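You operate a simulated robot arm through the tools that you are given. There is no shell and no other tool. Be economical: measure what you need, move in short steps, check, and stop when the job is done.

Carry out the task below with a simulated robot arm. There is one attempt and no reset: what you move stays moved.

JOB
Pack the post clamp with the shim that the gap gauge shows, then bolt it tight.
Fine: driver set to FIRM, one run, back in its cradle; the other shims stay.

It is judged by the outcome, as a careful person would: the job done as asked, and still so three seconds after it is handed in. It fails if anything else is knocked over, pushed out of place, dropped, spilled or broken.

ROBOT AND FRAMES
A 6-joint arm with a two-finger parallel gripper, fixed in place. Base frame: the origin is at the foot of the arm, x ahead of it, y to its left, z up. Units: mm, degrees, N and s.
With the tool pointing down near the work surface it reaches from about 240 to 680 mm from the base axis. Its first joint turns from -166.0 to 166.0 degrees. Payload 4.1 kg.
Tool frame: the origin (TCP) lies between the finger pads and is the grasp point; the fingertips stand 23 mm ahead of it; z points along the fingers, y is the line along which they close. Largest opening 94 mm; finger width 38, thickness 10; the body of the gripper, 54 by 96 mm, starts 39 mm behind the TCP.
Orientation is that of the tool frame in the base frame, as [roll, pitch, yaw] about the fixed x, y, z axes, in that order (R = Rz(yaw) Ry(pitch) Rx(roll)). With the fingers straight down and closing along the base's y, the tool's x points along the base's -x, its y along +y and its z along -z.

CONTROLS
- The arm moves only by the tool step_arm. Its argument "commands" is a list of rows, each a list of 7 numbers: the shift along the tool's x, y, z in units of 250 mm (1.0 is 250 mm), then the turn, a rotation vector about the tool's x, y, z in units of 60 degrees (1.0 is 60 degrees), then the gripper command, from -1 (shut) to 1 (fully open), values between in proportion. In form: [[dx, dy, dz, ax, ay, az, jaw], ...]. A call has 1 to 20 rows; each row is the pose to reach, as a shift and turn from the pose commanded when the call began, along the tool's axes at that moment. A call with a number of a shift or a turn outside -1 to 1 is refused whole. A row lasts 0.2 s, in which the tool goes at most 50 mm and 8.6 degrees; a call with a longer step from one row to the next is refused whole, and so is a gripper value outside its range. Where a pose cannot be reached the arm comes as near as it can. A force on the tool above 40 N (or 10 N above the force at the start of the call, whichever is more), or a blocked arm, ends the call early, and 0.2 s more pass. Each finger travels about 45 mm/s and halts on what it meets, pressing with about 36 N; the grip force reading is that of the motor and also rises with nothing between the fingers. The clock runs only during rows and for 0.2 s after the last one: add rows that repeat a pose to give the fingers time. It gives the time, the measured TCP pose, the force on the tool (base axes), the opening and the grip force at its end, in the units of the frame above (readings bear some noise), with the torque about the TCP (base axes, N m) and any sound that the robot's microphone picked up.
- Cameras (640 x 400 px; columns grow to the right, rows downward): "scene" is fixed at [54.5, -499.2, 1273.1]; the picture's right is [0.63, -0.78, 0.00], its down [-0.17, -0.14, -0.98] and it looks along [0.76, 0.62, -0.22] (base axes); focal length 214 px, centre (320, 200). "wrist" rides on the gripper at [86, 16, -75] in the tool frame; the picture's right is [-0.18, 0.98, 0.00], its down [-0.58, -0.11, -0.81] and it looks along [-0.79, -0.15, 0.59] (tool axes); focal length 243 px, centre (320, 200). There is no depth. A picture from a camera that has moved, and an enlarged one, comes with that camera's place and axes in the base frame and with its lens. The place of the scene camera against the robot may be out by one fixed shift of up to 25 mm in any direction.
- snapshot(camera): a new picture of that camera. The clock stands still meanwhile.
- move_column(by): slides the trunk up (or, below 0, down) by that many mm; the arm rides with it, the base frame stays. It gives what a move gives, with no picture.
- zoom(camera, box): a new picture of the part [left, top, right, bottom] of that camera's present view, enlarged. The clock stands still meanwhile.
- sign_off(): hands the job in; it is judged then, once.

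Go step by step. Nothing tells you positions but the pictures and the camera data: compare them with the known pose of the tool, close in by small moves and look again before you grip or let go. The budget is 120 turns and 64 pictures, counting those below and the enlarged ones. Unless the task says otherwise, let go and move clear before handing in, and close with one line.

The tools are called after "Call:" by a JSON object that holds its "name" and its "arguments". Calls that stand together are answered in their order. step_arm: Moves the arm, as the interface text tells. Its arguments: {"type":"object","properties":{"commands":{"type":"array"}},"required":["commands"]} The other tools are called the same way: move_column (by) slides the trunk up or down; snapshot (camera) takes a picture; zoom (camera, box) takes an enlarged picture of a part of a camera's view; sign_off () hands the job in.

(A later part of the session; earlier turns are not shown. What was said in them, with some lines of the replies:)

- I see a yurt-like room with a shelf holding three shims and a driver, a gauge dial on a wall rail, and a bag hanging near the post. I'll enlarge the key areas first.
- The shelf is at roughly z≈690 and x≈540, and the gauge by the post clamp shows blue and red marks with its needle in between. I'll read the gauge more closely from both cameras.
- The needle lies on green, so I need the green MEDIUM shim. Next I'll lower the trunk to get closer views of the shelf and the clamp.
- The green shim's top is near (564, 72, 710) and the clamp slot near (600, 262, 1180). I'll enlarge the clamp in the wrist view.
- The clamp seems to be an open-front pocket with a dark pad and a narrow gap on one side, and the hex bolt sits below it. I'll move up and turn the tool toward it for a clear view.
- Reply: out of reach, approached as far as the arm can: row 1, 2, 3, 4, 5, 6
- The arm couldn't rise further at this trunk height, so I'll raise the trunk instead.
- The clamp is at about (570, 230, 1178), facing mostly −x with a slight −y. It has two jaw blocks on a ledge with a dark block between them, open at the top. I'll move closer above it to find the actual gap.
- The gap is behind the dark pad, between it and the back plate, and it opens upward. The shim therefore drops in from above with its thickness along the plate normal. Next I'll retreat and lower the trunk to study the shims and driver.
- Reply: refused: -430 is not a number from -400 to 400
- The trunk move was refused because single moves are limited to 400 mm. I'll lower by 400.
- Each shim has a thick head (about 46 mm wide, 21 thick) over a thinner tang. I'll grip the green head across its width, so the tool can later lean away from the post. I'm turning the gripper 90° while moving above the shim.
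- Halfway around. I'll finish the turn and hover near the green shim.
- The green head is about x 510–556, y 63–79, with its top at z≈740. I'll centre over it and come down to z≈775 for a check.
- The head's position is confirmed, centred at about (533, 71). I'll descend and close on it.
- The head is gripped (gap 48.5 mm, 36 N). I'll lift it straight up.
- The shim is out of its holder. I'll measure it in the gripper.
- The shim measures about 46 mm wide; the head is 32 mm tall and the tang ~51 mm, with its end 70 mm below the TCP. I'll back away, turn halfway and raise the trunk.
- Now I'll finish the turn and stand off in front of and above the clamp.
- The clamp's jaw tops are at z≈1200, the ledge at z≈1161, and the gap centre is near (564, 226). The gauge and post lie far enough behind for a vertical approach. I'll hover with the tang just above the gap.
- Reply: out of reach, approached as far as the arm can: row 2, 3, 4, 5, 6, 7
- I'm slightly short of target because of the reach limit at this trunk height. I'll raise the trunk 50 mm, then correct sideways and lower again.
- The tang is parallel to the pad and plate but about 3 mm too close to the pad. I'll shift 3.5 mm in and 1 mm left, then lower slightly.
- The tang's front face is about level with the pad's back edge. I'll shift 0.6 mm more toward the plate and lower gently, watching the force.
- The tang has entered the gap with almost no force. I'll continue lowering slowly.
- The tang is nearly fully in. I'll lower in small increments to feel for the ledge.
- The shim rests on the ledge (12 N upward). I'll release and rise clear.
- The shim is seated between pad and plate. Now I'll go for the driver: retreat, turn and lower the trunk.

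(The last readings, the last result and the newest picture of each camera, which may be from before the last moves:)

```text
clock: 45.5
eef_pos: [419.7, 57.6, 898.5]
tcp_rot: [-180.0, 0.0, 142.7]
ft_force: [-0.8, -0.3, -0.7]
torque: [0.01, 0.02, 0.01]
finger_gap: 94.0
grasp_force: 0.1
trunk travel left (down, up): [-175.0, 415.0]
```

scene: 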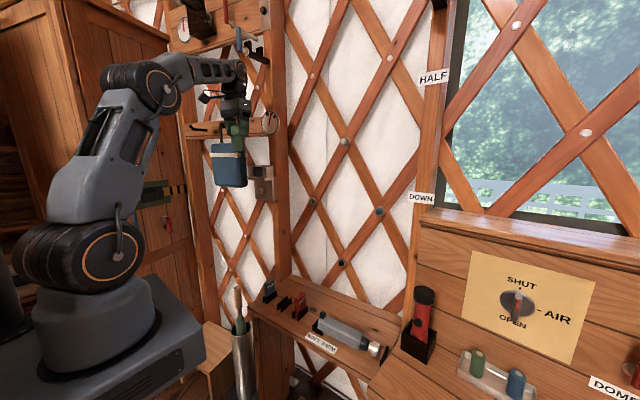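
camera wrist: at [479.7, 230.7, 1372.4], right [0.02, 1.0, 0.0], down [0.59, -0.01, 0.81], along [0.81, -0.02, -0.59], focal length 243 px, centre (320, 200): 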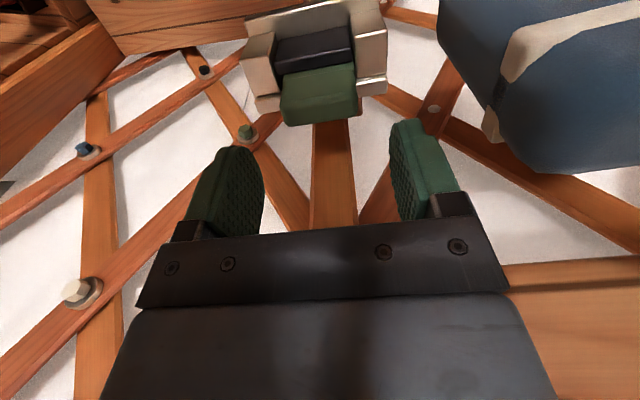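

Call:
{"name": "step_arm", "arguments": {"commands": [[-0.11, -0.03, 0.04, 0, 0, 0.11, 1], [-0.22, -0.06, 0.08, 0, 0, 0.22, 1], [-0.33, -0.09, 0.12, 0, 0, 0.33, 1], [-0.45, -0.12, 0.16, 0, 0, 0.45, 1], [-0.56, -0.15, 0.2, 0, 0, 0.56, 1], [-0.67, -0.18, 0.24, 0, 0, 0.67, 1], [-0.78, -0.2, 0.272, 0, 0, 0.778, 1], [-0.78, -0.2, 0.272, 0, 0, 0.778, 1]]}}

Call:
{"name": "snapshot", "arguments": {"camera": "wrist"}}

```text
clock: 47.3
eef_pos: [544.4, -100.4, 830.8]
tcp_rot: [-180.0, 0.1, 95.8]
ft_force: [0.6, 0.7, 0.0]
torque: [0.01, 0.02, 0.02]
finger_gap: 93.9
grasp_force: 0.1
trunk travel left (down, up): [-175.0, 415.0]
```

```text
22 pictures are left
camera wrist: at [552.1, -13.4, 904.1], right [1.0, -0.08, 0.0], down [-0.05, -0.59, 0.81], along [-0.07, -0.8, -0.59], focal length 243 px, centre (320, 200)
```

wrist: 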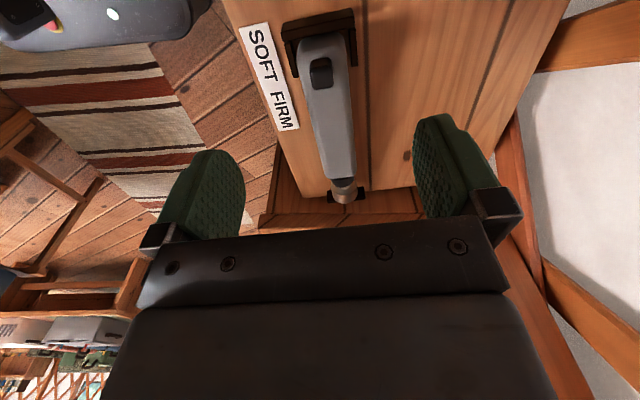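

Call:
{"name": "zoom", "arguments": {"camera": "wrist", "box": [230, 0, 390, 120]}}

```text
3.33 times, centred on (310, 60) of wrist
camera zoom: at [552.1, -13.4, 904.1], right [1.0, -0.08, 0.0], down [-0.05, -0.59, 0.81], along [-0.07, -0.8, -0.59], focal length 809 px, centre (353, 667)
```

zoom: 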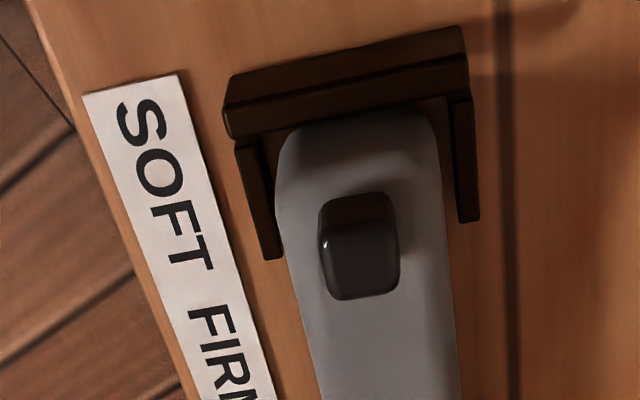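

The knob is a square slider on top of the driver near (546, −109), about z 699–716, next to SOFT; FIRM lies toward the nose. I'll come down and grip the knob lightly from both sides.

Call:
{"name": "step_arm", "arguments": {"commands": [[-0.02, 0.001, 0.1, 0, 0, 0, 0.5], [-0.055, 0.001, 0.2, 0, 0, 0, 0.28], [-0.055, 0.001, 0.3, 0, 0, 0, 0.28], [-0.055, 0.001, 0.37, 0, 0, 0, 0.28], [-0.055, 0.001, 0.415, 0, 0, 0, 0.28], [-0.055, 0.001, 0.415, 0, 0, 0, 0.28]]}}

Call:
{"name": "snapshot", "arguments": {"camera": "wrist"}}

```text
clock: 48.7
eef_pos: [545.0, -113.3, 725.9]
tcp_rot: [-179.9, 0.1, 95.9]
ft_force: [-0.4, -0.2, -0.2]
torque: [0.01, 0.01, 0.01]
finger_gap: 60.1
grasp_force: 0.0
trunk travel left (down, up): [-175.0, 415.0]
```

```text
20 pictures are left
camera wrist: at [552.6, -25.3, 800.5], right [1.0, -0.08, 0.0], down [-0.05, -0.59, 0.81], along [-0.07, -0.8, -0.59], focal length 243 px, centre (320, 200)
```

wrist: 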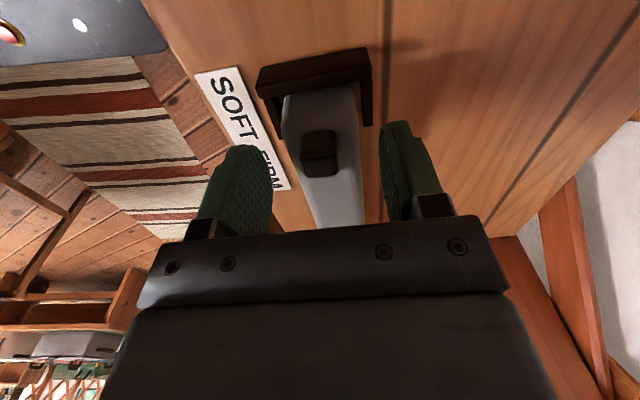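

The fingers straddle the knob, centred on it. I'll close on it.

Call:
{"name": "step_arm", "arguments": {"commands": [[0, 0, 0, 0, 0, 0, 0], [0, 0, 0, 0, 0, 0, -0.3], [0, 0, 0, 0, 0, 0, -0.6], [0, 0, 0, 0, 0, 0, -0.8], [0, 0, 0, 0, 0, 0, -0.8]]}}

```text
clock: 49.9
eef_pos: [545.9, -112.3, 727.8]
tcp_rot: [-180.0, 0.2, 95.9]
ft_force: [3.1, 0.0, -0.1]
torque: [-0.03, -0.15, 0.01]
finger_gap: 16.6
grasp_force: 35.3
trunk travel left (down, up): [-175.0, 415.0]
```

Call:
{"name": "step_arm", "arguments": {"commands": [[-0.012, 0, 0, 0, 0, 0, -0.8], [-0.024, 0, 0, 0, 0, 0, -0.8], [-0.036, 0, 0, 0, 0, 0, -0.8], [-0.048, 0, 0, 0, 0, 0, -0.8]]}}

```text
clock: 50.9
eef_pos: [546.2, -125.2, 726.9]
tcp_rot: [180.0, 0.1, 95.9]
ft_force: [3.9, 1.0, 0.4]
torque: [0.17, -0.16, 0.11]
finger_gap: 16.7
grasp_force: 36.1
trunk travel left (down, up): [-175.0, 415.0]
```

Call:
{"name": "zoom", "arguments": {"camera": "wrist", "box": [190, 30, 430, 230]}}

```text
2.00 times, centred on (310, 130) of wrist
camera zoom: at [553.6, -38.2, 800.8], right [1.0, -0.08, 0.0], down [-0.05, -0.59, 0.81], along [-0.07, -0.8, -0.59], focal length 485 px, centre (340, 340)
```

zoom: 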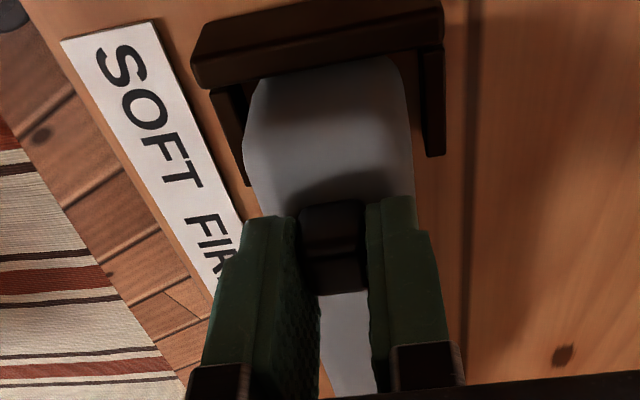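

The knob slides while the body stays in its cradle. I'll keep sliding toward FIRM until it stops.

Call:
{"name": "step_arm", "arguments": {"commands": [[-0.012, 0, 0, 0, 0, 0, -0.8], [-0.024, 0, 0, 0, 0, 0, -0.8], [-0.036, 0, 0, 0, 0, 0, -0.8], [-0.048, 0, 0, 0, 0, 0, -0.8]]}}

```text
clock: 51.9
eef_pos: [546.9, -135.7, 728.2]
tcp_rot: [-179.9, 0.0, 96.1]
ft_force: [0.9, 8.3, 3.7]
torque: [-0.25, -0.12, 0.17]
finger_gap: 16.5
grasp_force: 35.8
trunk travel left (down, up): [-175.0, 415.0]
```

Call:
{"name": "step_arm", "arguments": {"commands": [[-0.008, 0, 0, 0, 0, 0, -0.8], [-0.008, 0, 0, 0, 0, 0, -0.8]]}}

Call:
{"name": "zoom", "arguments": {"camera": "wrist", "box": [190, 30, 430, 230]}}

```text
clock: 52.5
eef_pos: [546.7, -139.9, 727.1]
tcp_rot: [-179.9, 0.1, 95.9]
ft_force: [-2.2, 5.3, 2.4]
torque: [0.27, 0.04, 0.09]
finger_gap: 16.2
grasp_force: 35.5
trunk travel left (down, up): [-175.0, 415.0]
```

```text
2.00 times, centred on (310, 130) of wrist
camera zoom: at [554.3, -51.9, 800.7], right [1.0, -0.08, 0.0], down [-0.05, -0.59, 0.81], along [-0.07, -0.8, -0.59], focal length 485 px, centre (340, 340)
```

zoom: 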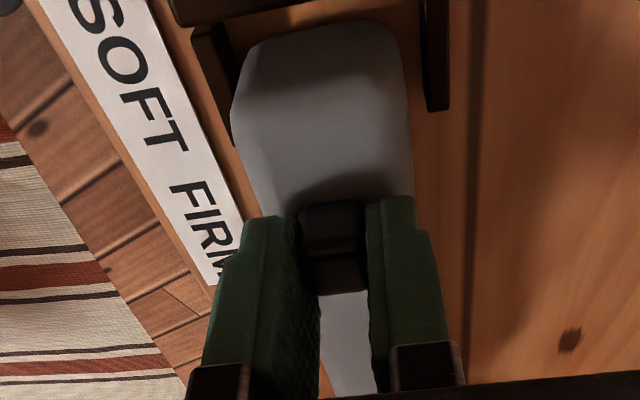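

The knob reached its stop after about 21 mm and the body moved a few mm with it. I'll release, rise and check the setting.

Call:
{"name": "step_arm", "arguments": {"commands": [[0, 0, 0, 0, 0, 0, -0.2], [0, 0, 0, 0, 0, 0, 0.3], [0, 0, 0, 0, 0, 0, 0.4], [0, 0, -0.08, 0, 0, 0, 0.4], [0.04, 0, -0.24, 0, 0, 0, 0.6], [0.1, 0, -0.4, 0, 0, 0, 1], [0.1, 0, -0.4, 0, 0, 0, 1]]}}

Call:
{"name": "zoom", "arguments": {"camera": "wrist", "box": [220, 0, 420, 230]}}

```text
clock: 54.1
eef_pos: [543.6, -114.7, 830.6]
tcp_rot: [179.9, 0.1, 95.9]
ft_force: [-0.5, -0.5, 0.4]
torque: [-0.03, 0.02, -0.03]
finger_gap: 94.1
grasp_force: 0.1
trunk travel left (down, up): [-175.0, 415.0]
```

```text
1.74 times, centred on (320, 115) of wrist
camera zoom: at [551.5, -27.1, 902.8], right [1.0, -0.08, 0.0], down [-0.05, -0.59, 0.81], along [-0.07, -0.8, -0.59], focal length 422 px, centre (320, 348)
```

zoom: 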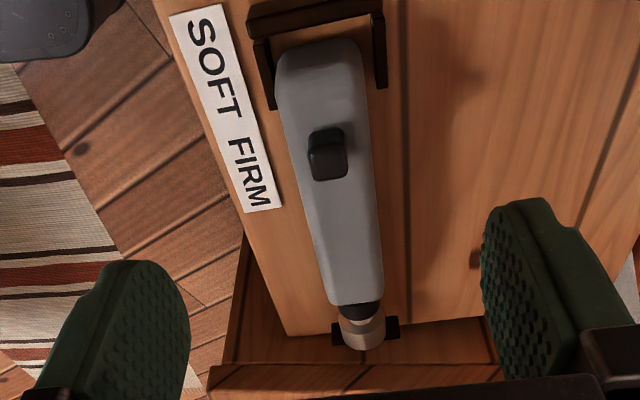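

The slider is now forward at FIRM. I'll grip the driver body near y≈−181, ahead of the knob.

Call:
{"name": "step_arm", "arguments": {"commands": [[-0.13, -0.003, 0.05, 0, 0, 0, 1], [-0.27, -0.006, 0.15, 0, 0, 0, 1], [-0.27, -0.006, 0.27, 0, 0, 0, 1], [-0.27, -0.006, 0.39, 0, 0, 0, 1], [-0.27, -0.006, 0.49, 0, 0, 0, 1], [-0.27, -0.006, 0.554, 0, 0, 0, 1], [-0.27, -0.006, 0.554, 0, 0, 0, 1]]}}

Call:
{"name": "snapshot", "arguments": {"camera": "wrist"}}

```text
clock: 55.7
eef_pos: [549.5, -181.3, 687.6]
tcp_rot: [-179.9, 0.1, 95.9]
ft_force: [-0.1, -0.9, -0.5]
torque: [0.02, 0.0, 0.0]
finger_gap: 94.1
grasp_force: 0.0
trunk travel left (down, up): [-175.0, 415.0]
```

```text
16 pictures are left
camera wrist: at [557.0, -94.5, 761.3], right [1.0, -0.08, 0.0], down [-0.05, -0.59, 0.81], along [-0.07, -0.8, -0.59], focal length 243 px, centre (320, 200)
```

wrist: 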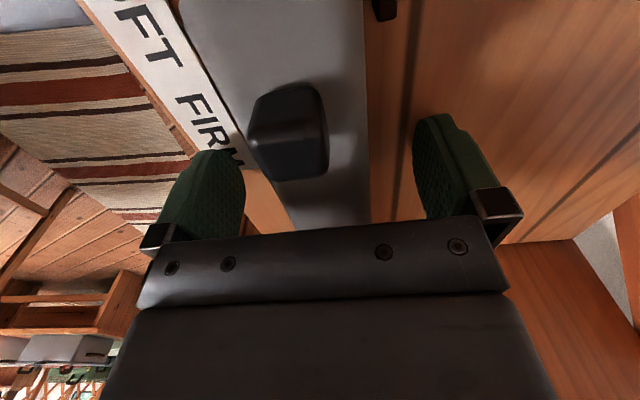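

The body is between the fingers. I'll close on it.

Call:
{"name": "step_arm", "arguments": {"commands": [[0, 0, 0, 0, 0, 0, 0.5], [0, 0, 0, 0, 0, 0, 0.1], [0, 0, 0, 0, 0, 0, -0.3], [0, 0, 0, 0, 0, 0, -0.7], [0, 0, 0, 0, 0, 0, -1], [0, 0, 0, 0, 0, 0, -1]]}}

```text
clock: 57.1
eef_pos: [550.4, -182.6, 687.6]
tcp_rot: [-180.0, 0.1, 95.9]
ft_force: [5.0, -0.1, 0.7]
torque: [-0.22, -0.29, 0.23]
finger_gap: 42.0
grasp_force: 36.1
trunk travel left (down, up): [-175.0, 415.0]
```

Call:
{"name": "step_arm", "arguments": {"commands": [[0, 0, -0.03, 0, 0, 0, -1], [0, 0, -0.08, 0, 0, 0, -1], [0, 0, -0.16, 0, 0, 0, -1], [0, 0, -0.28, 0, 0, 0, -1], [0, 0, -0.4, 0, 0, 0, -1], [0, 0, -0.4, 0, 0, 0, -1]]}}

Call:
{"name": "snapshot", "arguments": {"camera": "scene"}}

```text
clock: 58.5
eef_pos: [553.2, -181.7, 787.3]
tcp_rot: [-179.9, 0.0, 95.9]
ft_force: [-1.2, 0.9, -5.7]
torque: [0.03, -0.02, 0.02]
finger_gap: 42.1
grasp_force: 35.7
trunk travel left (down, up): [-175.0, 415.0]
```

```text
15 pictures are left
```

scene: 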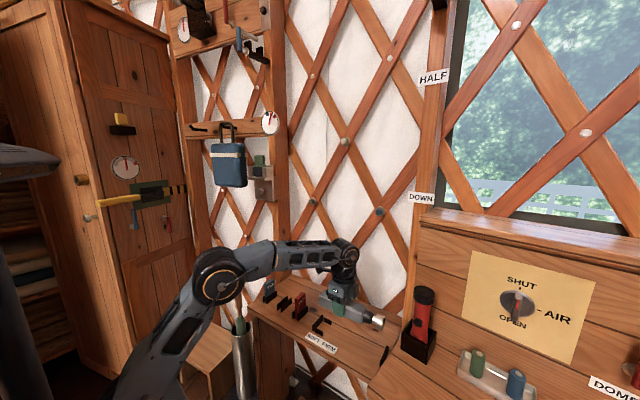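

The driver is held level at about 0.58 kg and everything else is undisturbed. I'll retreat, turn halfway and raise the trunk.

Call:
{"name": "step_arm", "arguments": {"commands": [[0.04, -0.05, -0.12, 0, 0, 0, -1], [0.08, -0.17, -0.16, 0, 0, -0.12, -1], [0.13, -0.29, -0.16, 0, 0, -0.25, -1], [0.18, -0.41, -0.16, 0, 0, -0.38, -1], [0.24, -0.52, -0.16, 0, 0, -0.51, -1], [0.28, -0.6, -0.16, 0, 0, -0.64, -1], [0.309, -0.652, -0.16, 0, 0, -0.78, -1], [0.309, -0.652, -0.16, 0, 0, -0.78, -1]]}}

Call:
{"name": "move_column", "arguments": {"by": 280}}

```text
clock: 60.3
eef_pos: [382.0, -122.0, 828.3]
tcp_rot: [-179.9, 0.0, 142.8]
ft_force: [0.3, -0.5, -5.3]
torque: [0.02, 0.05, -0.04]
finger_gap: 41.8
grasp_force: 36.1
trunk travel left (down, up): [-175.0, 415.0]
```

```text
clock: 63.1
eef_pos: [383.2, -121.9, 1107.0]
tcp_rot: [-179.8, 0.0, 142.7]
ft_force: [0.2, 0.9, -5.5]
torque: [0.07, 0.01, 0.03]
finger_gap: 42.2
grasp_force: 36.2
trunk travel left (down, up): [-455.0, 135.0]
```

Call:
{"name": "step_arm", "arguments": {"commands": [[0.11, 0.112, -0.02, 0, 0, -0.1, -1], [0.22, 0.225, -0.02, 0, 0, -0.2, -1], [0.33, 0.337, -0.02, 0, 0, -0.3, -1], [0.44, 0.45, -0.02, 0, 0, -0.4, -1], [0.55, 0.562, -0.02, 0, 0, -0.5, -1], [0.66, 0.675, -0.02, 0, 0, -0.6, -1], [0.77, 0.79, -0.02, 0, 0, -0.7, -1], [0.871, 0.899, -0.02, 0, 0, -0.78, -1], [0.871, 0.899, -0.02, 0, 0, -0.78, -1]]}}

Call:
{"name": "snapshot", "arguments": {"camera": "wrist"}}

```text
clock: 65.1
eef_pos: [345.2, 187.5, 1111.6]
tcp_rot: [-179.9, -0.2, -170.4]
ft_force: [-0.8, -0.3, -5.1]
torque: [0.03, 0.03, -0.01]
finger_gap: 41.9
grasp_force: 36.1
trunk travel left (down, up): [-455.0, 135.0]
```

```text
14 pictures are left
camera wrist: at [257.6, 189.1, 1185.6], right [0.02, 1.0, 0.0], down [0.59, -0.01, 0.81], along [0.81, -0.02, -0.59], focal length 243 px, centre (320, 200)
```

wrist: 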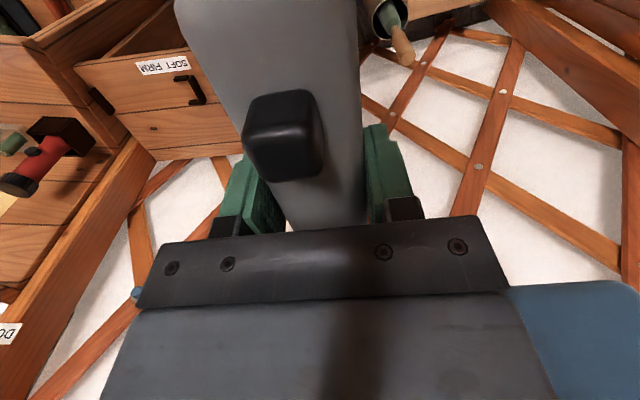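

The camera on the wrist can't see the nose, so I'll use the scene camera to compare nose and bolt.

Call:
{"name": "zoom", "arguments": {"camera": "scene", "box": [185, 140, 285, 220]}}

```text
5.00 times, centred on (235, 180) of scene
camera zoom: at [54.5, -499.2, 1273.1], right [0.63, -0.78, 0.0], down [-0.17, -0.14, -0.98], along [0.76, 0.62, -0.22], focal length 1072 px, centre (745, 300)
```

zoom: 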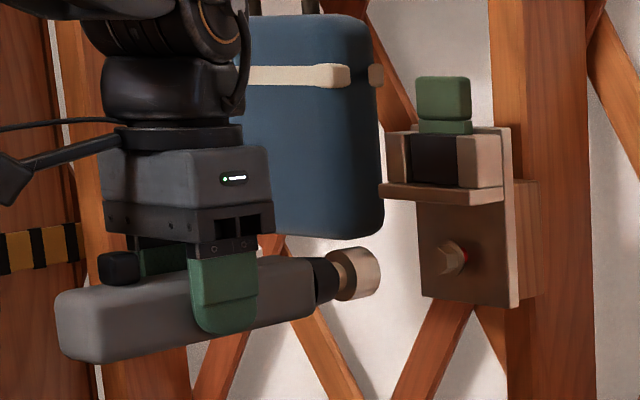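

In the scene view the nose tip is about 134 mm ahead of the TCP, and the axis is ~4 mm above and ~2 mm right of the bolt. I'll correct that and close most of the distance.

Call:
{"name": "step_arm", "arguments": {"commands": [[-0.06, 0.008, 0.016, 0, 0, 0, -1], [-0.12, 0.008, 0.016, 0, 0, 0, -1], [-0.18, 0.008, 0.016, 0, 0, 0, -1], [-0.22, 0.008, 0.016, 0, 0, 0, -1], [-0.22, 0.008, 0.016, 0, 0, 0, -1]]}}

Call:
{"name": "zoom", "arguments": {"camera": "scene", "box": [225, 160, 285, 210]}}

Call:
{"name": "snapshot", "arguments": {"camera": "wrist"}}

```text
clock: 66.3
eef_pos: [399.1, 199.3, 1107.6]
tcp_rot: [-179.9, -0.1, -170.5]
ft_force: [0.4, 0.9, -5.1]
torque: [-0.02, 0.06, 0.0]
finger_gap: 41.8
grasp_force: 36.3
trunk travel left (down, up): [-455.0, 135.0]
```

```text
8.00 times, centred on (255, 185) of scene
camera zoom: at [54.5, -499.2, 1273.1], right [0.63, -0.78, 0.0], down [-0.17, -0.14, -0.98], along [0.76, 0.62, -0.22], focal length 1716 px, centre (840, 320)
```

zoom: 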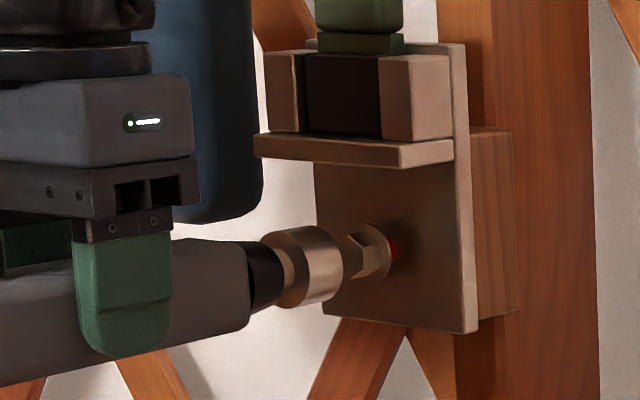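

```text
11 pictures are left
camera wrist: at [311.2, 200.1, 1181.7], right [0.02, 1.0, 0.0], down [0.59, -0.01, 0.81], along [0.81, -0.02, -0.59], focal length 243 px, centre (320, 200)
```

wrist: 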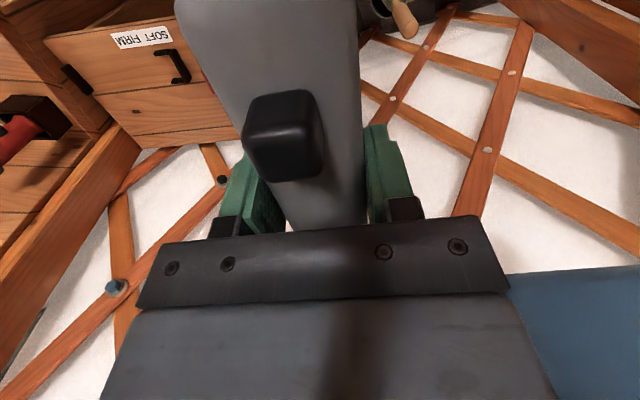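

The nose axis points at the bolt head, with roughly 15–27 mm to go. I'll advance slowly, watching the force.

Call:
{"name": "step_arm", "arguments": {"commands": [[-0.016, 0, 0, 0, 0, 0, -1], [-0.032, 0, 0, 0, 0, 0, -1], [-0.048, 0, 0, 0, 0, 0, -1], [-0.06, 0, 0, 0, 0, 0, -1], [-0.06, 0, 0, 0, 0, 0, -1]]}}

Call:
{"name": "zoom", "arguments": {"camera": "scene", "box": [240, 170, 280, 205]}}

```text
clock: 67.5
eef_pos: [414.4, 202.3, 1109.1]
tcp_rot: [-179.9, -0.1, -170.6]
ft_force: [-0.1, -0.2, -4.9]
torque: [0.0, 0.01, -0.01]
finger_gap: 42.1
grasp_force: 35.9
trunk travel left (down, up): [-455.0, 135.0]
```

```text
11.43 times, centred on (260, 188) of scene
camera zoom: at [54.5, -499.2, 1273.1], right [0.63, -0.78, 0.0], down [-0.17, -0.14, -0.98], along [0.76, 0.62, -0.22], focal length 2451 px, centre (1006, 343)
```

zoom: 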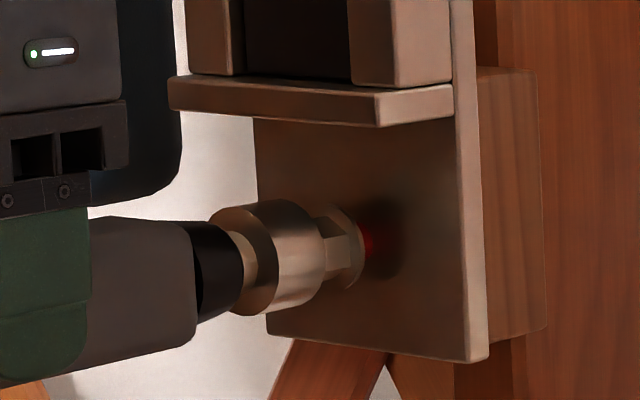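

Alignment still looks good. I'll keep advancing in small steps.

Call:
{"name": "step_arm", "arguments": {"commands": [[-0.01, 0, 0, 0, 0, 0, -1], [-0.02, 0, 0, 0, 0, 0, -1], [-0.03, 0, 0, 0, 0, 0, -1], [-0.04, 0, 0, 0, 0, 0, -1]]}}

```text
clock: 68.5
eef_pos: [423.2, 203.9, 1109.2]
tcp_rot: [-179.9, -0.1, -170.3]
ft_force: [0.2, -0.4, -4.8]
torque: [-0.02, 0.05, 0.0]
finger_gap: 42.1
grasp_force: 36.5
trunk travel left (down, up): [-455.0, 135.0]
```

Call:
{"name": "step_arm", "arguments": {"commands": [[-0.01, 0, 0, 0, 0, 0, -1], [-0.02, 0, 0, 0, 0, 0, -1], [-0.03, 0, 0, 0, 0, 0, -1], [-0.03, 0, 0, 0, 0, 0, -1]]}}

Call:
{"name": "zoom", "arguments": {"camera": "scene", "box": [240, 170, 280, 205]}}

```text
clock: 69.5
eef_pos: [432.2, 205.0, 1108.9]
tcp_rot: [-179.9, -0.1, -170.5]
ft_force: [0.2, 0.1, -5.3]
torque: [-0.04, 0.05, 0.02]
finger_gap: 42.1
grasp_force: 36.2
trunk travel left (down, up): [-455.0, 135.0]
```

```text
11.43 times, centred on (260, 188) of scene
camera zoom: at [54.5, -499.2, 1273.1], right [0.63, -0.78, 0.0], down [-0.17, -0.14, -0.98], along [0.76, 0.62, -0.22], focal length 2451 px, centre (1006, 343)
```

zoom: 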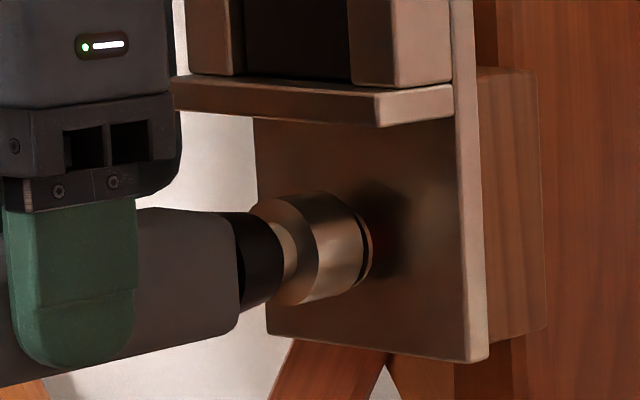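

The socket has gone over the bolt head without contact. I'll press on slowly to make it run once.

Call:
{"name": "step_arm", "arguments": {"commands": [[-0.008, 0, 0, 0, 0, 0, -1], [-0.016, 0, 0, 0, 0, 0, -1], [-0.024, 0, 0, 0, 0, 0, -1]]}}

```text
clock: 70.3
eef_pos: [437.0, 207.0, 1107.7]
tcp_rot: [-179.9, -0.2, -170.4]
ft_force: [0.0, -0.7, -5.3]
torque: [0.0, 0.03, -0.03]
finger_gap: 42.1
grasp_force: 35.5
trunk travel left (down, up): [-455.0, 135.0]
```

Call:
{"name": "step_arm", "arguments": {"commands": [[-0.008, 0, 0, 0, 0, 0, -1], [-0.016, 0, 0, 0, 0, 0, -1], [-0.016, 0, 0, 0, 0, 0, -1]]}}

```text
clock: 71.1
eef_pos: [439.4, 206.7, 1109.6]
tcp_rot: [-179.9, 0.0, -170.5]
ft_force: [0.1, 0.3, -5.0]
torque: [-0.01, 0.05, -0.03]
finger_gap: 41.9
grasp_force: 35.8
trunk travel left (down, up): [-455.0, 135.0]
```

Call:
{"name": "step_arm", "arguments": {"commands": [[-0.008, 0, 0, 0, 0, 0, -1], [-0.016, 0, 0, 0, 0, 0, -1], [-0.016, 0, 0, 0, 0, 0, -1], [-0.016, 0, 0, 0, 0, 0, -1]]}}

```text
clock: 72.1
eef_pos: [441.4, 207.3, 1110.2]
tcp_rot: [-179.9, -0.1, -170.5]
ft_force: [-20.1, -5.9, -9.5]
torque: [-0.08, 0.48, -0.45]
finger_gap: 41.9
grasp_force: 36.1
trunk travel left (down, up): [-455.0, 135.0]
```

Contact at about 20 N, no sound yet. I'll press a bit harder and hold.

Call:
{"name": "step_arm", "arguments": {"commands": [[-0.004, 0, 0, 0, 0, 0, -1], [-0.008, 0, 0, 0, 0, 0, -1], [-0.008, 0, 0, 0, 0, 0, -1], [-0.008, 0, 0, 0, 0, 0, -1], [-0.008, 0, 0, 0, 0, 0, -1]]}}

```text
clock: 73.3
eef_pos: [442.3, 206.8, 1110.6]
tcp_rot: [-179.9, -0.3, -170.4]
ft_force: [-36.5, -7.4, -9.4]
torque: [-0.08, 0.5, -0.27]
finger_gap: 41.7
grasp_force: 36.1
trunk travel left (down, up): [-455.0, 135.0]
```

Call:
{"name": "zoom", "arguments": {"camera": "scene", "box": [225, 160, 285, 210]}}

```text
8.00 times, centred on (255, 185) of scene
camera zoom: at [54.5, -499.2, 1273.1], right [0.63, -0.78, 0.0], down [-0.17, -0.14, -0.98], along [0.76, 0.62, -0.22], focal length 1716 px, centre (840, 320)
```

zoom: 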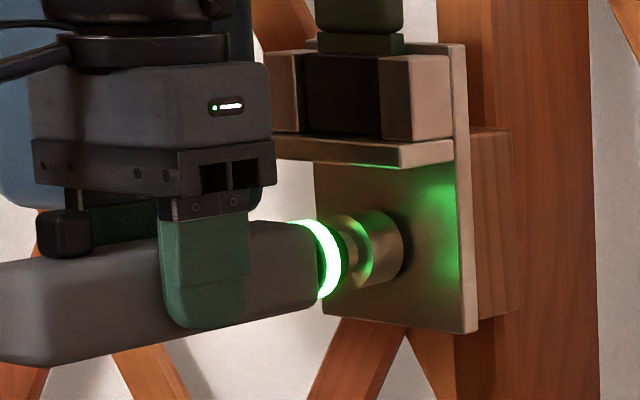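

A green ring on the driver is lit, so it has responded to the press. I'll hold still for 2 s and look again.

Call:
{"name": "step_arm", "arguments": {"commands": [[0, 0, 0, 0, 0, 0, -1], [0, 0, 0, 0, 0, 0, -1], [0, 0, 0, 0, 0, 0, -1], [0, 0, 0, 0, 0, 0, -1], [0, 0, 0, 0, 0, 0, -1], [0, 0, 0, 0, 0, 0, -1], [0, 0, 0, 0, 0, 0, -1], [0, 0, 0, 0, 0, 0, -1], [0, 0, 0, 0, 0, 0, -1], [0, 0, 0, 0, 0, 0, -1]]}}

Call:
{"name": "zoom", "arguments": {"camera": "scene", "box": [225, 160, 285, 210]}}

```text
clock: 75.5
eef_pos: [441.1, 206.6, 1110.7]
tcp_rot: [-179.8, -0.3, -170.4]
ft_force: [-36.5, -4.2, -8.8]
torque: [-0.06, 0.48, 0.02]
finger_gap: 42.0
grasp_force: 36.2
trunk travel left (down, up): [-455.0, 135.0]
```

```text
8.00 times, centred on (255, 185) of scene
camera zoom: at [54.5, -499.2, 1273.1], right [0.63, -0.78, 0.0], down [-0.17, -0.14, -0.98], along [0.76, 0.62, -0.22], focal length 1716 px, centre (840, 320)
```

zoom: 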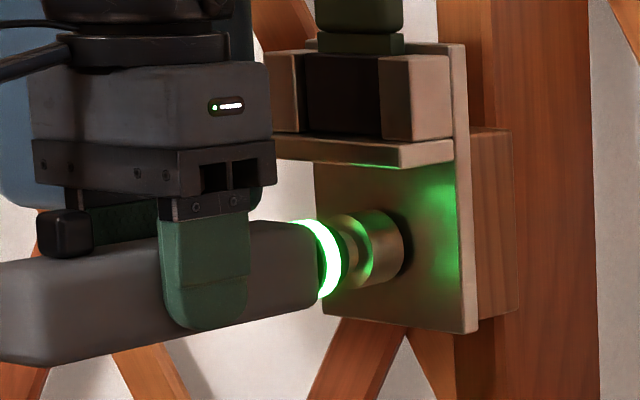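

The ring is steady green with no change. I'll back off and check whether the red band under the bolt head is gone.

Call:
{"name": "step_arm", "arguments": {"commands": [[0.02, 0, 0, 0, 0, 0, -1], [0.06, 0, 0, 0, 0, 0, -1], [0.12, 0, 0, 0, 0, 0, -1], [0.2, 0, 0, 0, 0, 0, -1], [0.28, 0, 0, 0, 0, 0, -1], [0.28, 0, 0, 0, 0, 0, -1]]}}

Call:
{"name": "zoom", "arguments": {"camera": "scene", "box": [225, 160, 285, 210]}}

```text
clock: 76.9
eef_pos: [377.9, 197.6, 1109.3]
tcp_rot: [-179.8, 0.0, -170.5]
ft_force: [-0.4, -0.7, -5.5]
torque: [0.0, 0.06, -0.02]
finger_gap: 42.0
grasp_force: 35.8
trunk travel left (down, up): [-455.0, 135.0]
```

```text
8.00 times, centred on (255, 185) of scene
camera zoom: at [54.5, -499.2, 1273.1], right [0.63, -0.78, 0.0], down [-0.17, -0.14, -0.98], along [0.76, 0.62, -0.22], focal length 1716 px, centre (840, 320)
```

zoom: 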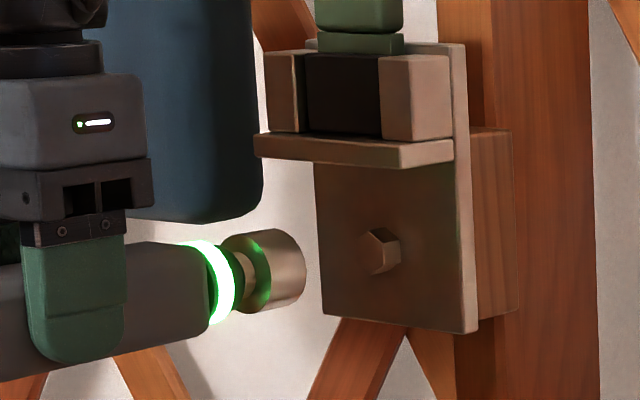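

The red band is gone and the bolt head sits tight on the plate. Now the driver goes back to its cradle along the reverse path.

Call:
{"name": "step_arm", "arguments": {"commands": [[0.08, -0.02, 0, 0, 0, 0, -1], [0.14, -0.16, 0, 0, 0, 0.06, -1], [0.18, -0.31, 0, 0, 0, 0.12, -1], [0.21, -0.46, 0, 0, 0, 0.18, -1], [0.23, -0.6, 0, 0, 0, 0.24, -1], [0.244, -0.73, 0, 0, 0, 0.3, -1]]}}

Call:
{"name": "step_arm", "arguments": {"commands": [[-0.04, -0.1, 0, 0, 0, 0.1, -1], [-0.09, -0.2, 0, 0, 0, 0.2, -1], [-0.13, -0.3, 0, 0, 0, 0.3, -1], [-0.17, -0.4, 0, 0, 0, 0.39, -1], [-0.215, -0.494, 0, 0, 0, 0.48, -1], [-0.215, -0.494, 0, 0, 0, 0.48, -1]]}}

Call:
{"name": "move_column", "arguments": {"by": -280}}

```text
clock: 78.3
eef_pos: [346.8, 5.6, 1111.0]
tcp_rot: [-179.9, 0.0, 171.5]
ft_force: [0.0, 0.0, -5.5]
torque: [0.03, 0.05, 0.02]
finger_gap: 42.2
grasp_force: 35.9
trunk travel left (down, up): [-455.0, 135.0]
```

```text
clock: 79.7
eef_pos: [382.0, -123.5, 1108.9]
tcp_rot: [-179.9, 0.0, 142.7]
ft_force: [0.7, -0.6, -5.5]
torque: [0.04, 0.02, -0.03]
finger_gap: 41.7
grasp_force: 35.9
trunk travel left (down, up): [-455.0, 135.0]
```

```text
clock: 82.5
eef_pos: [382.2, -124.0, 829.8]
tcp_rot: [-179.9, -0.1, 142.7]
ft_force: [1.1, -0.2, -6.2]
torque: [0.01, 0.06, -0.02]
finger_gap: 42.0
grasp_force: 36.2
trunk travel left (down, up): [-175.0, 415.0]
```

Call:
{"name": "step_arm", "arguments": {"commands": [[-0.09, 0.03, 0, 0, 0, 0.11, -1], [-0.19, 0.07, 0, 0, 0, 0.22, -1], [-0.29, 0.1, 0, 0, 0, 0.34, -1], [-0.38, 0.14, 0, 0, 0, 0.45, -1], [-0.48, 0.17, 0, 0, 0, 0.56, -1], [-0.57, 0.21, 0, 0, 0, 0.67, -1], [-0.665, 0.241, 0.02, 0, 0, 0.78, -1], [-0.665, 0.241, 0.17, 0, 0, 0.78, -1], [-0.665, 0.241, 0.17, 0, 0, 0.78, -1]]}}

Call:
{"name": "snapshot", "arguments": {"camera": "wrist"}}

```text
clock: 84.5
eef_pos: [551.0, -178.8, 787.0]
tcp_rot: [180.0, 0.0, 96.0]
ft_force: [-0.4, -0.1, -6.5]
torque: [0.08, 0.03, 0.01]
finger_gap: 42.0
grasp_force: 35.9
trunk travel left (down, up): [-175.0, 415.0]
```

```text
5 pictures are left
camera wrist: at [557.9, -90.4, 861.1], right [1.0, -0.08, 0.0], down [-0.05, -0.59, 0.81], along [-0.07, -0.8, -0.59], focal length 243 px, centre (320, 200)
```

wrist: 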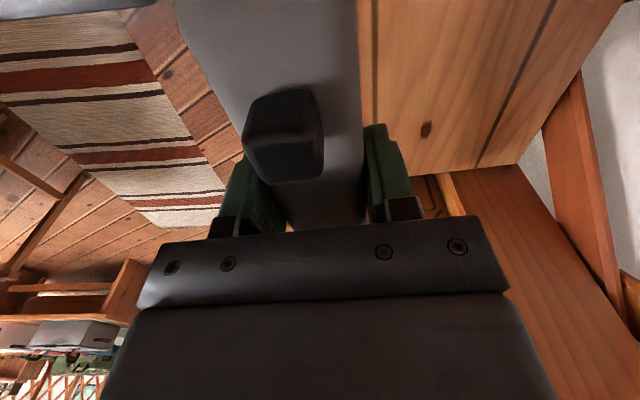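

The driver hasn't shifted in the grip. I'll lower it over the cradle to just above its rest height.

Call:
{"name": "step_arm", "arguments": {"commands": [[0.008, -0.003, 0.1, 0, 0, 0, -1], [0.008, -0.003, 0.2, 0, 0, 0, -1], [0.008, -0.003, 0.27, 0, 0, 0, -1], [0.008, -0.003, 0.3, 0, 0, 0, -1], [0.008, -0.003, 0.3, 0, 0, 0, -1]]}}

Call:
{"name": "zoom", "arguments": {"camera": "scene", "box": [300, 285, 400, 365]}}

```text
clock: 85.7
eef_pos: [550.5, -174.9, 710.4]
tcp_rot: [-179.9, 0.1, 95.9]
ft_force: [-0.3, 0.1, -6.2]
torque: [0.02, -0.01, -0.03]
finger_gap: 42.0
grasp_force: 35.7
trunk travel left (down, up): [-175.0, 415.0]
```

```text
5.00 times, centred on (350, 325) of scene
camera zoom: at [54.5, -499.2, 1273.1], right [0.63, -0.78, 0.0], down [-0.17, -0.14, -0.98], along [0.76, 0.62, -0.22], focal length 1072 px, centre (170, -425)
```

zoom: 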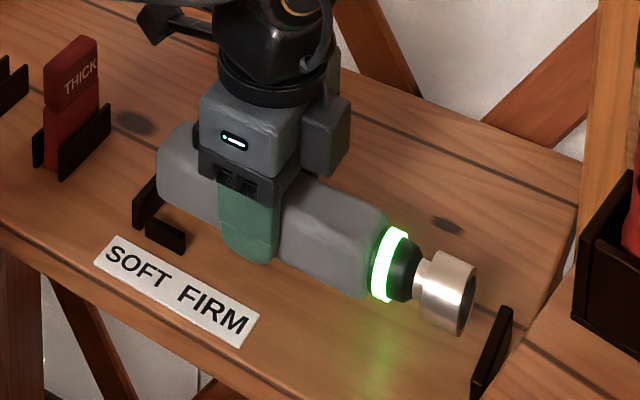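

It's over the cradle. I'll move 4 mm toward the nose for safe clearance from the rear bracket, then lower until it rests.

Call:
{"name": "step_arm", "arguments": {"commands": [[-0.016, 0, 0, 0, 0, 0, -1], [-0.016, 0, 0.03, 0, 0, 0, -1], [-0.016, 0, 0.06, 0, 0, 0, -1], [-0.016, 0, 0.076, 0, 0, 0, -1], [-0.016, 0, 0.084, 0, 0, 0, -1]]}}

```text
clock: 86.9
eef_pos: [549.7, -178.8, 689.5]
tcp_rot: [-179.9, 0.1, 96.0]
ft_force: [-0.3, 1.1, -5.8]
torque: [0.07, 0.0, -0.03]
finger_gap: 41.7
grasp_force: 35.9
trunk travel left (down, up): [-175.0, 415.0]
```

Call:
{"name": "step_arm", "arguments": {"commands": [[0, 0, 0.004, 0, 0, 0, -1], [0, 0, 0.008, 0, 0, 0, -1], [0, 0, 0.012, 0, 0, 0, -1], [0, 0, 0.012, 0, 0, 0, -1]]}}

```text
clock: 87.9
eef_pos: [550.7, -179.5, 687.6]
tcp_rot: [-179.9, 0.1, 95.9]
ft_force: [0.5, -1.8, -0.6]
torque: [-0.42, 0.06, 0.0]
finger_gap: 42.1
grasp_force: 36.1
trunk travel left (down, up): [-175.0, 415.0]
```

The shelf now carries the weight. I'll release and rise straight up.

Call:
{"name": "step_arm", "arguments": {"commands": [[0, 0, 0.012, 0, 0, 0, -0.5], [0, 0, 0.012, 0, 0, 0, 0], [0, 0, 0.012, 0, 0, 0, 0.5], [0, 0, 0.012, 0, 0, 0, 0.8], [0, 0, 0.012, 0, 0, 0, 0.8], [0, 0, -0.06, 0, 0, 0, 0.8], [0.02, 0, -0.2, 0, 0, 0, 0.8], [0.1, 0, -0.36, 0, 0, 0, 0.8], [0.2, 0, -0.5, 0, 0, 0, 0.8], [0.25, 0, -0.55, 0, 0, 0, 0.8]]}}

Call:
{"name": "snapshot", "arguments": {"camera": "wrist"}}

```text
clock: 90.1
eef_pos: [544.1, -114.3, 824.6]
tcp_rot: [-179.8, 0.1, 95.9]
ft_force: [-0.1, -0.1, 0.4]
torque: [0.03, -0.01, 0.03]
finger_gap: 84.7
grasp_force: 0.0
trunk travel left (down, up): [-175.0, 415.0]
```

```text
3 pictures are left
camera wrist: at [551.0, -27.7, 898.6], right [1.0, -0.08, 0.0], down [-0.05, -0.59, 0.81], along [-0.07, -0.8, -0.59], focal length 243 px, centre (320, 200)
```

wrist: 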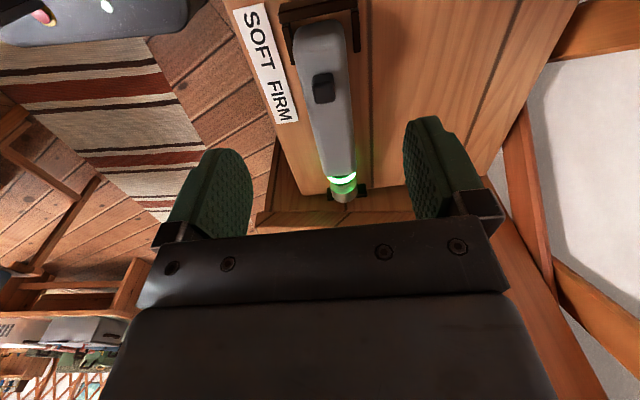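

The driver lies in its cradle, set to FIRM. I'll move the arm clear and take a last look.

Call:
{"name": "step_arm", "arguments": {"commands": [[0.04, -0.15, -0.05, 0, 0, 0, 0.8], [0.08, -0.3, -0.1, 0, 0, 0, 0.8], [0.12, -0.45, -0.1, 0, 0, 0, 0.8], [0.16, -0.55, -0.1, 0, 0, 0, 0.8], [0.16, -0.55, -0.1, 0, 0, 0, 0.8]]}}

Call:
{"name": "snapshot", "arguments": {"camera": "scene"}}

Call:
{"name": "zoom", "arguments": {"camera": "scene", "box": [230, 265, 400, 375]}}

```text
clock: 91.3
eef_pos: [404.3, -90.0, 851.6]
tcp_rot: [180.0, 0.1, 95.9]
ft_force: [-0.3, 0.1, 1.1]
torque: [0.01, 0.01, -0.01]
finger_gap: 84.3
grasp_force: 0.1
trunk travel left (down, up): [-175.0, 415.0]
```

```text
2 pictures are left
```

scene: 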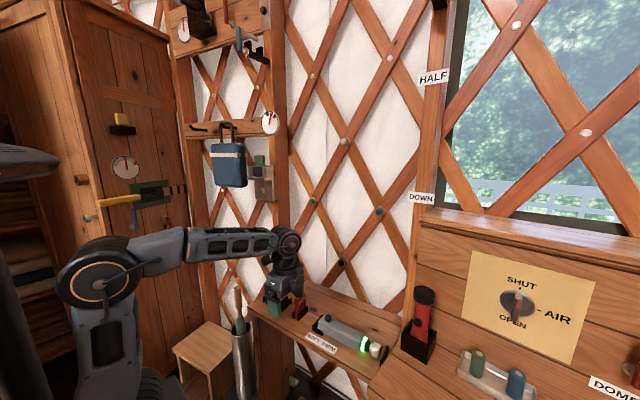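

```text
3.64 times, centred on (315, 320) of scene
camera zoom: at [54.5, -499.2, 1273.1], right [0.63, -0.78, 0.0], down [-0.17, -0.14, -0.98], along [0.76, 0.62, -0.22], focal length 780 px, centre (338, -236)
```

zoom: 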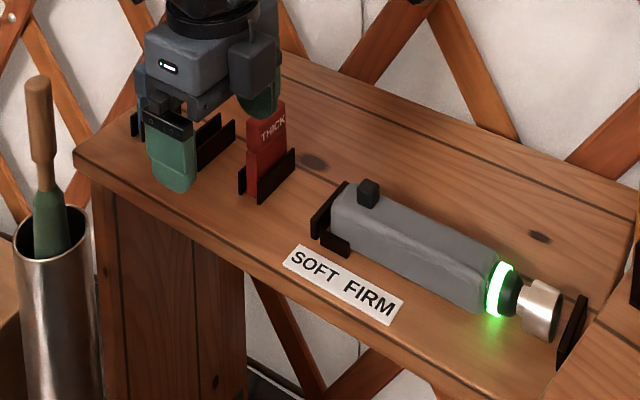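

The driver is back in its cradle, the green shim is in the tightened clamp, and the other shims are in place as far as I can see. I'm handing in.

Call:
{"name": "sign_off", "arguments": {}}

```text
The job is handed in.
```

The MEDIUM (green) shim the gauge showed is in the post clamp, the bolt is tight after one FIRM run, and the driver is back in its cradle within a few millimetres of where it started.
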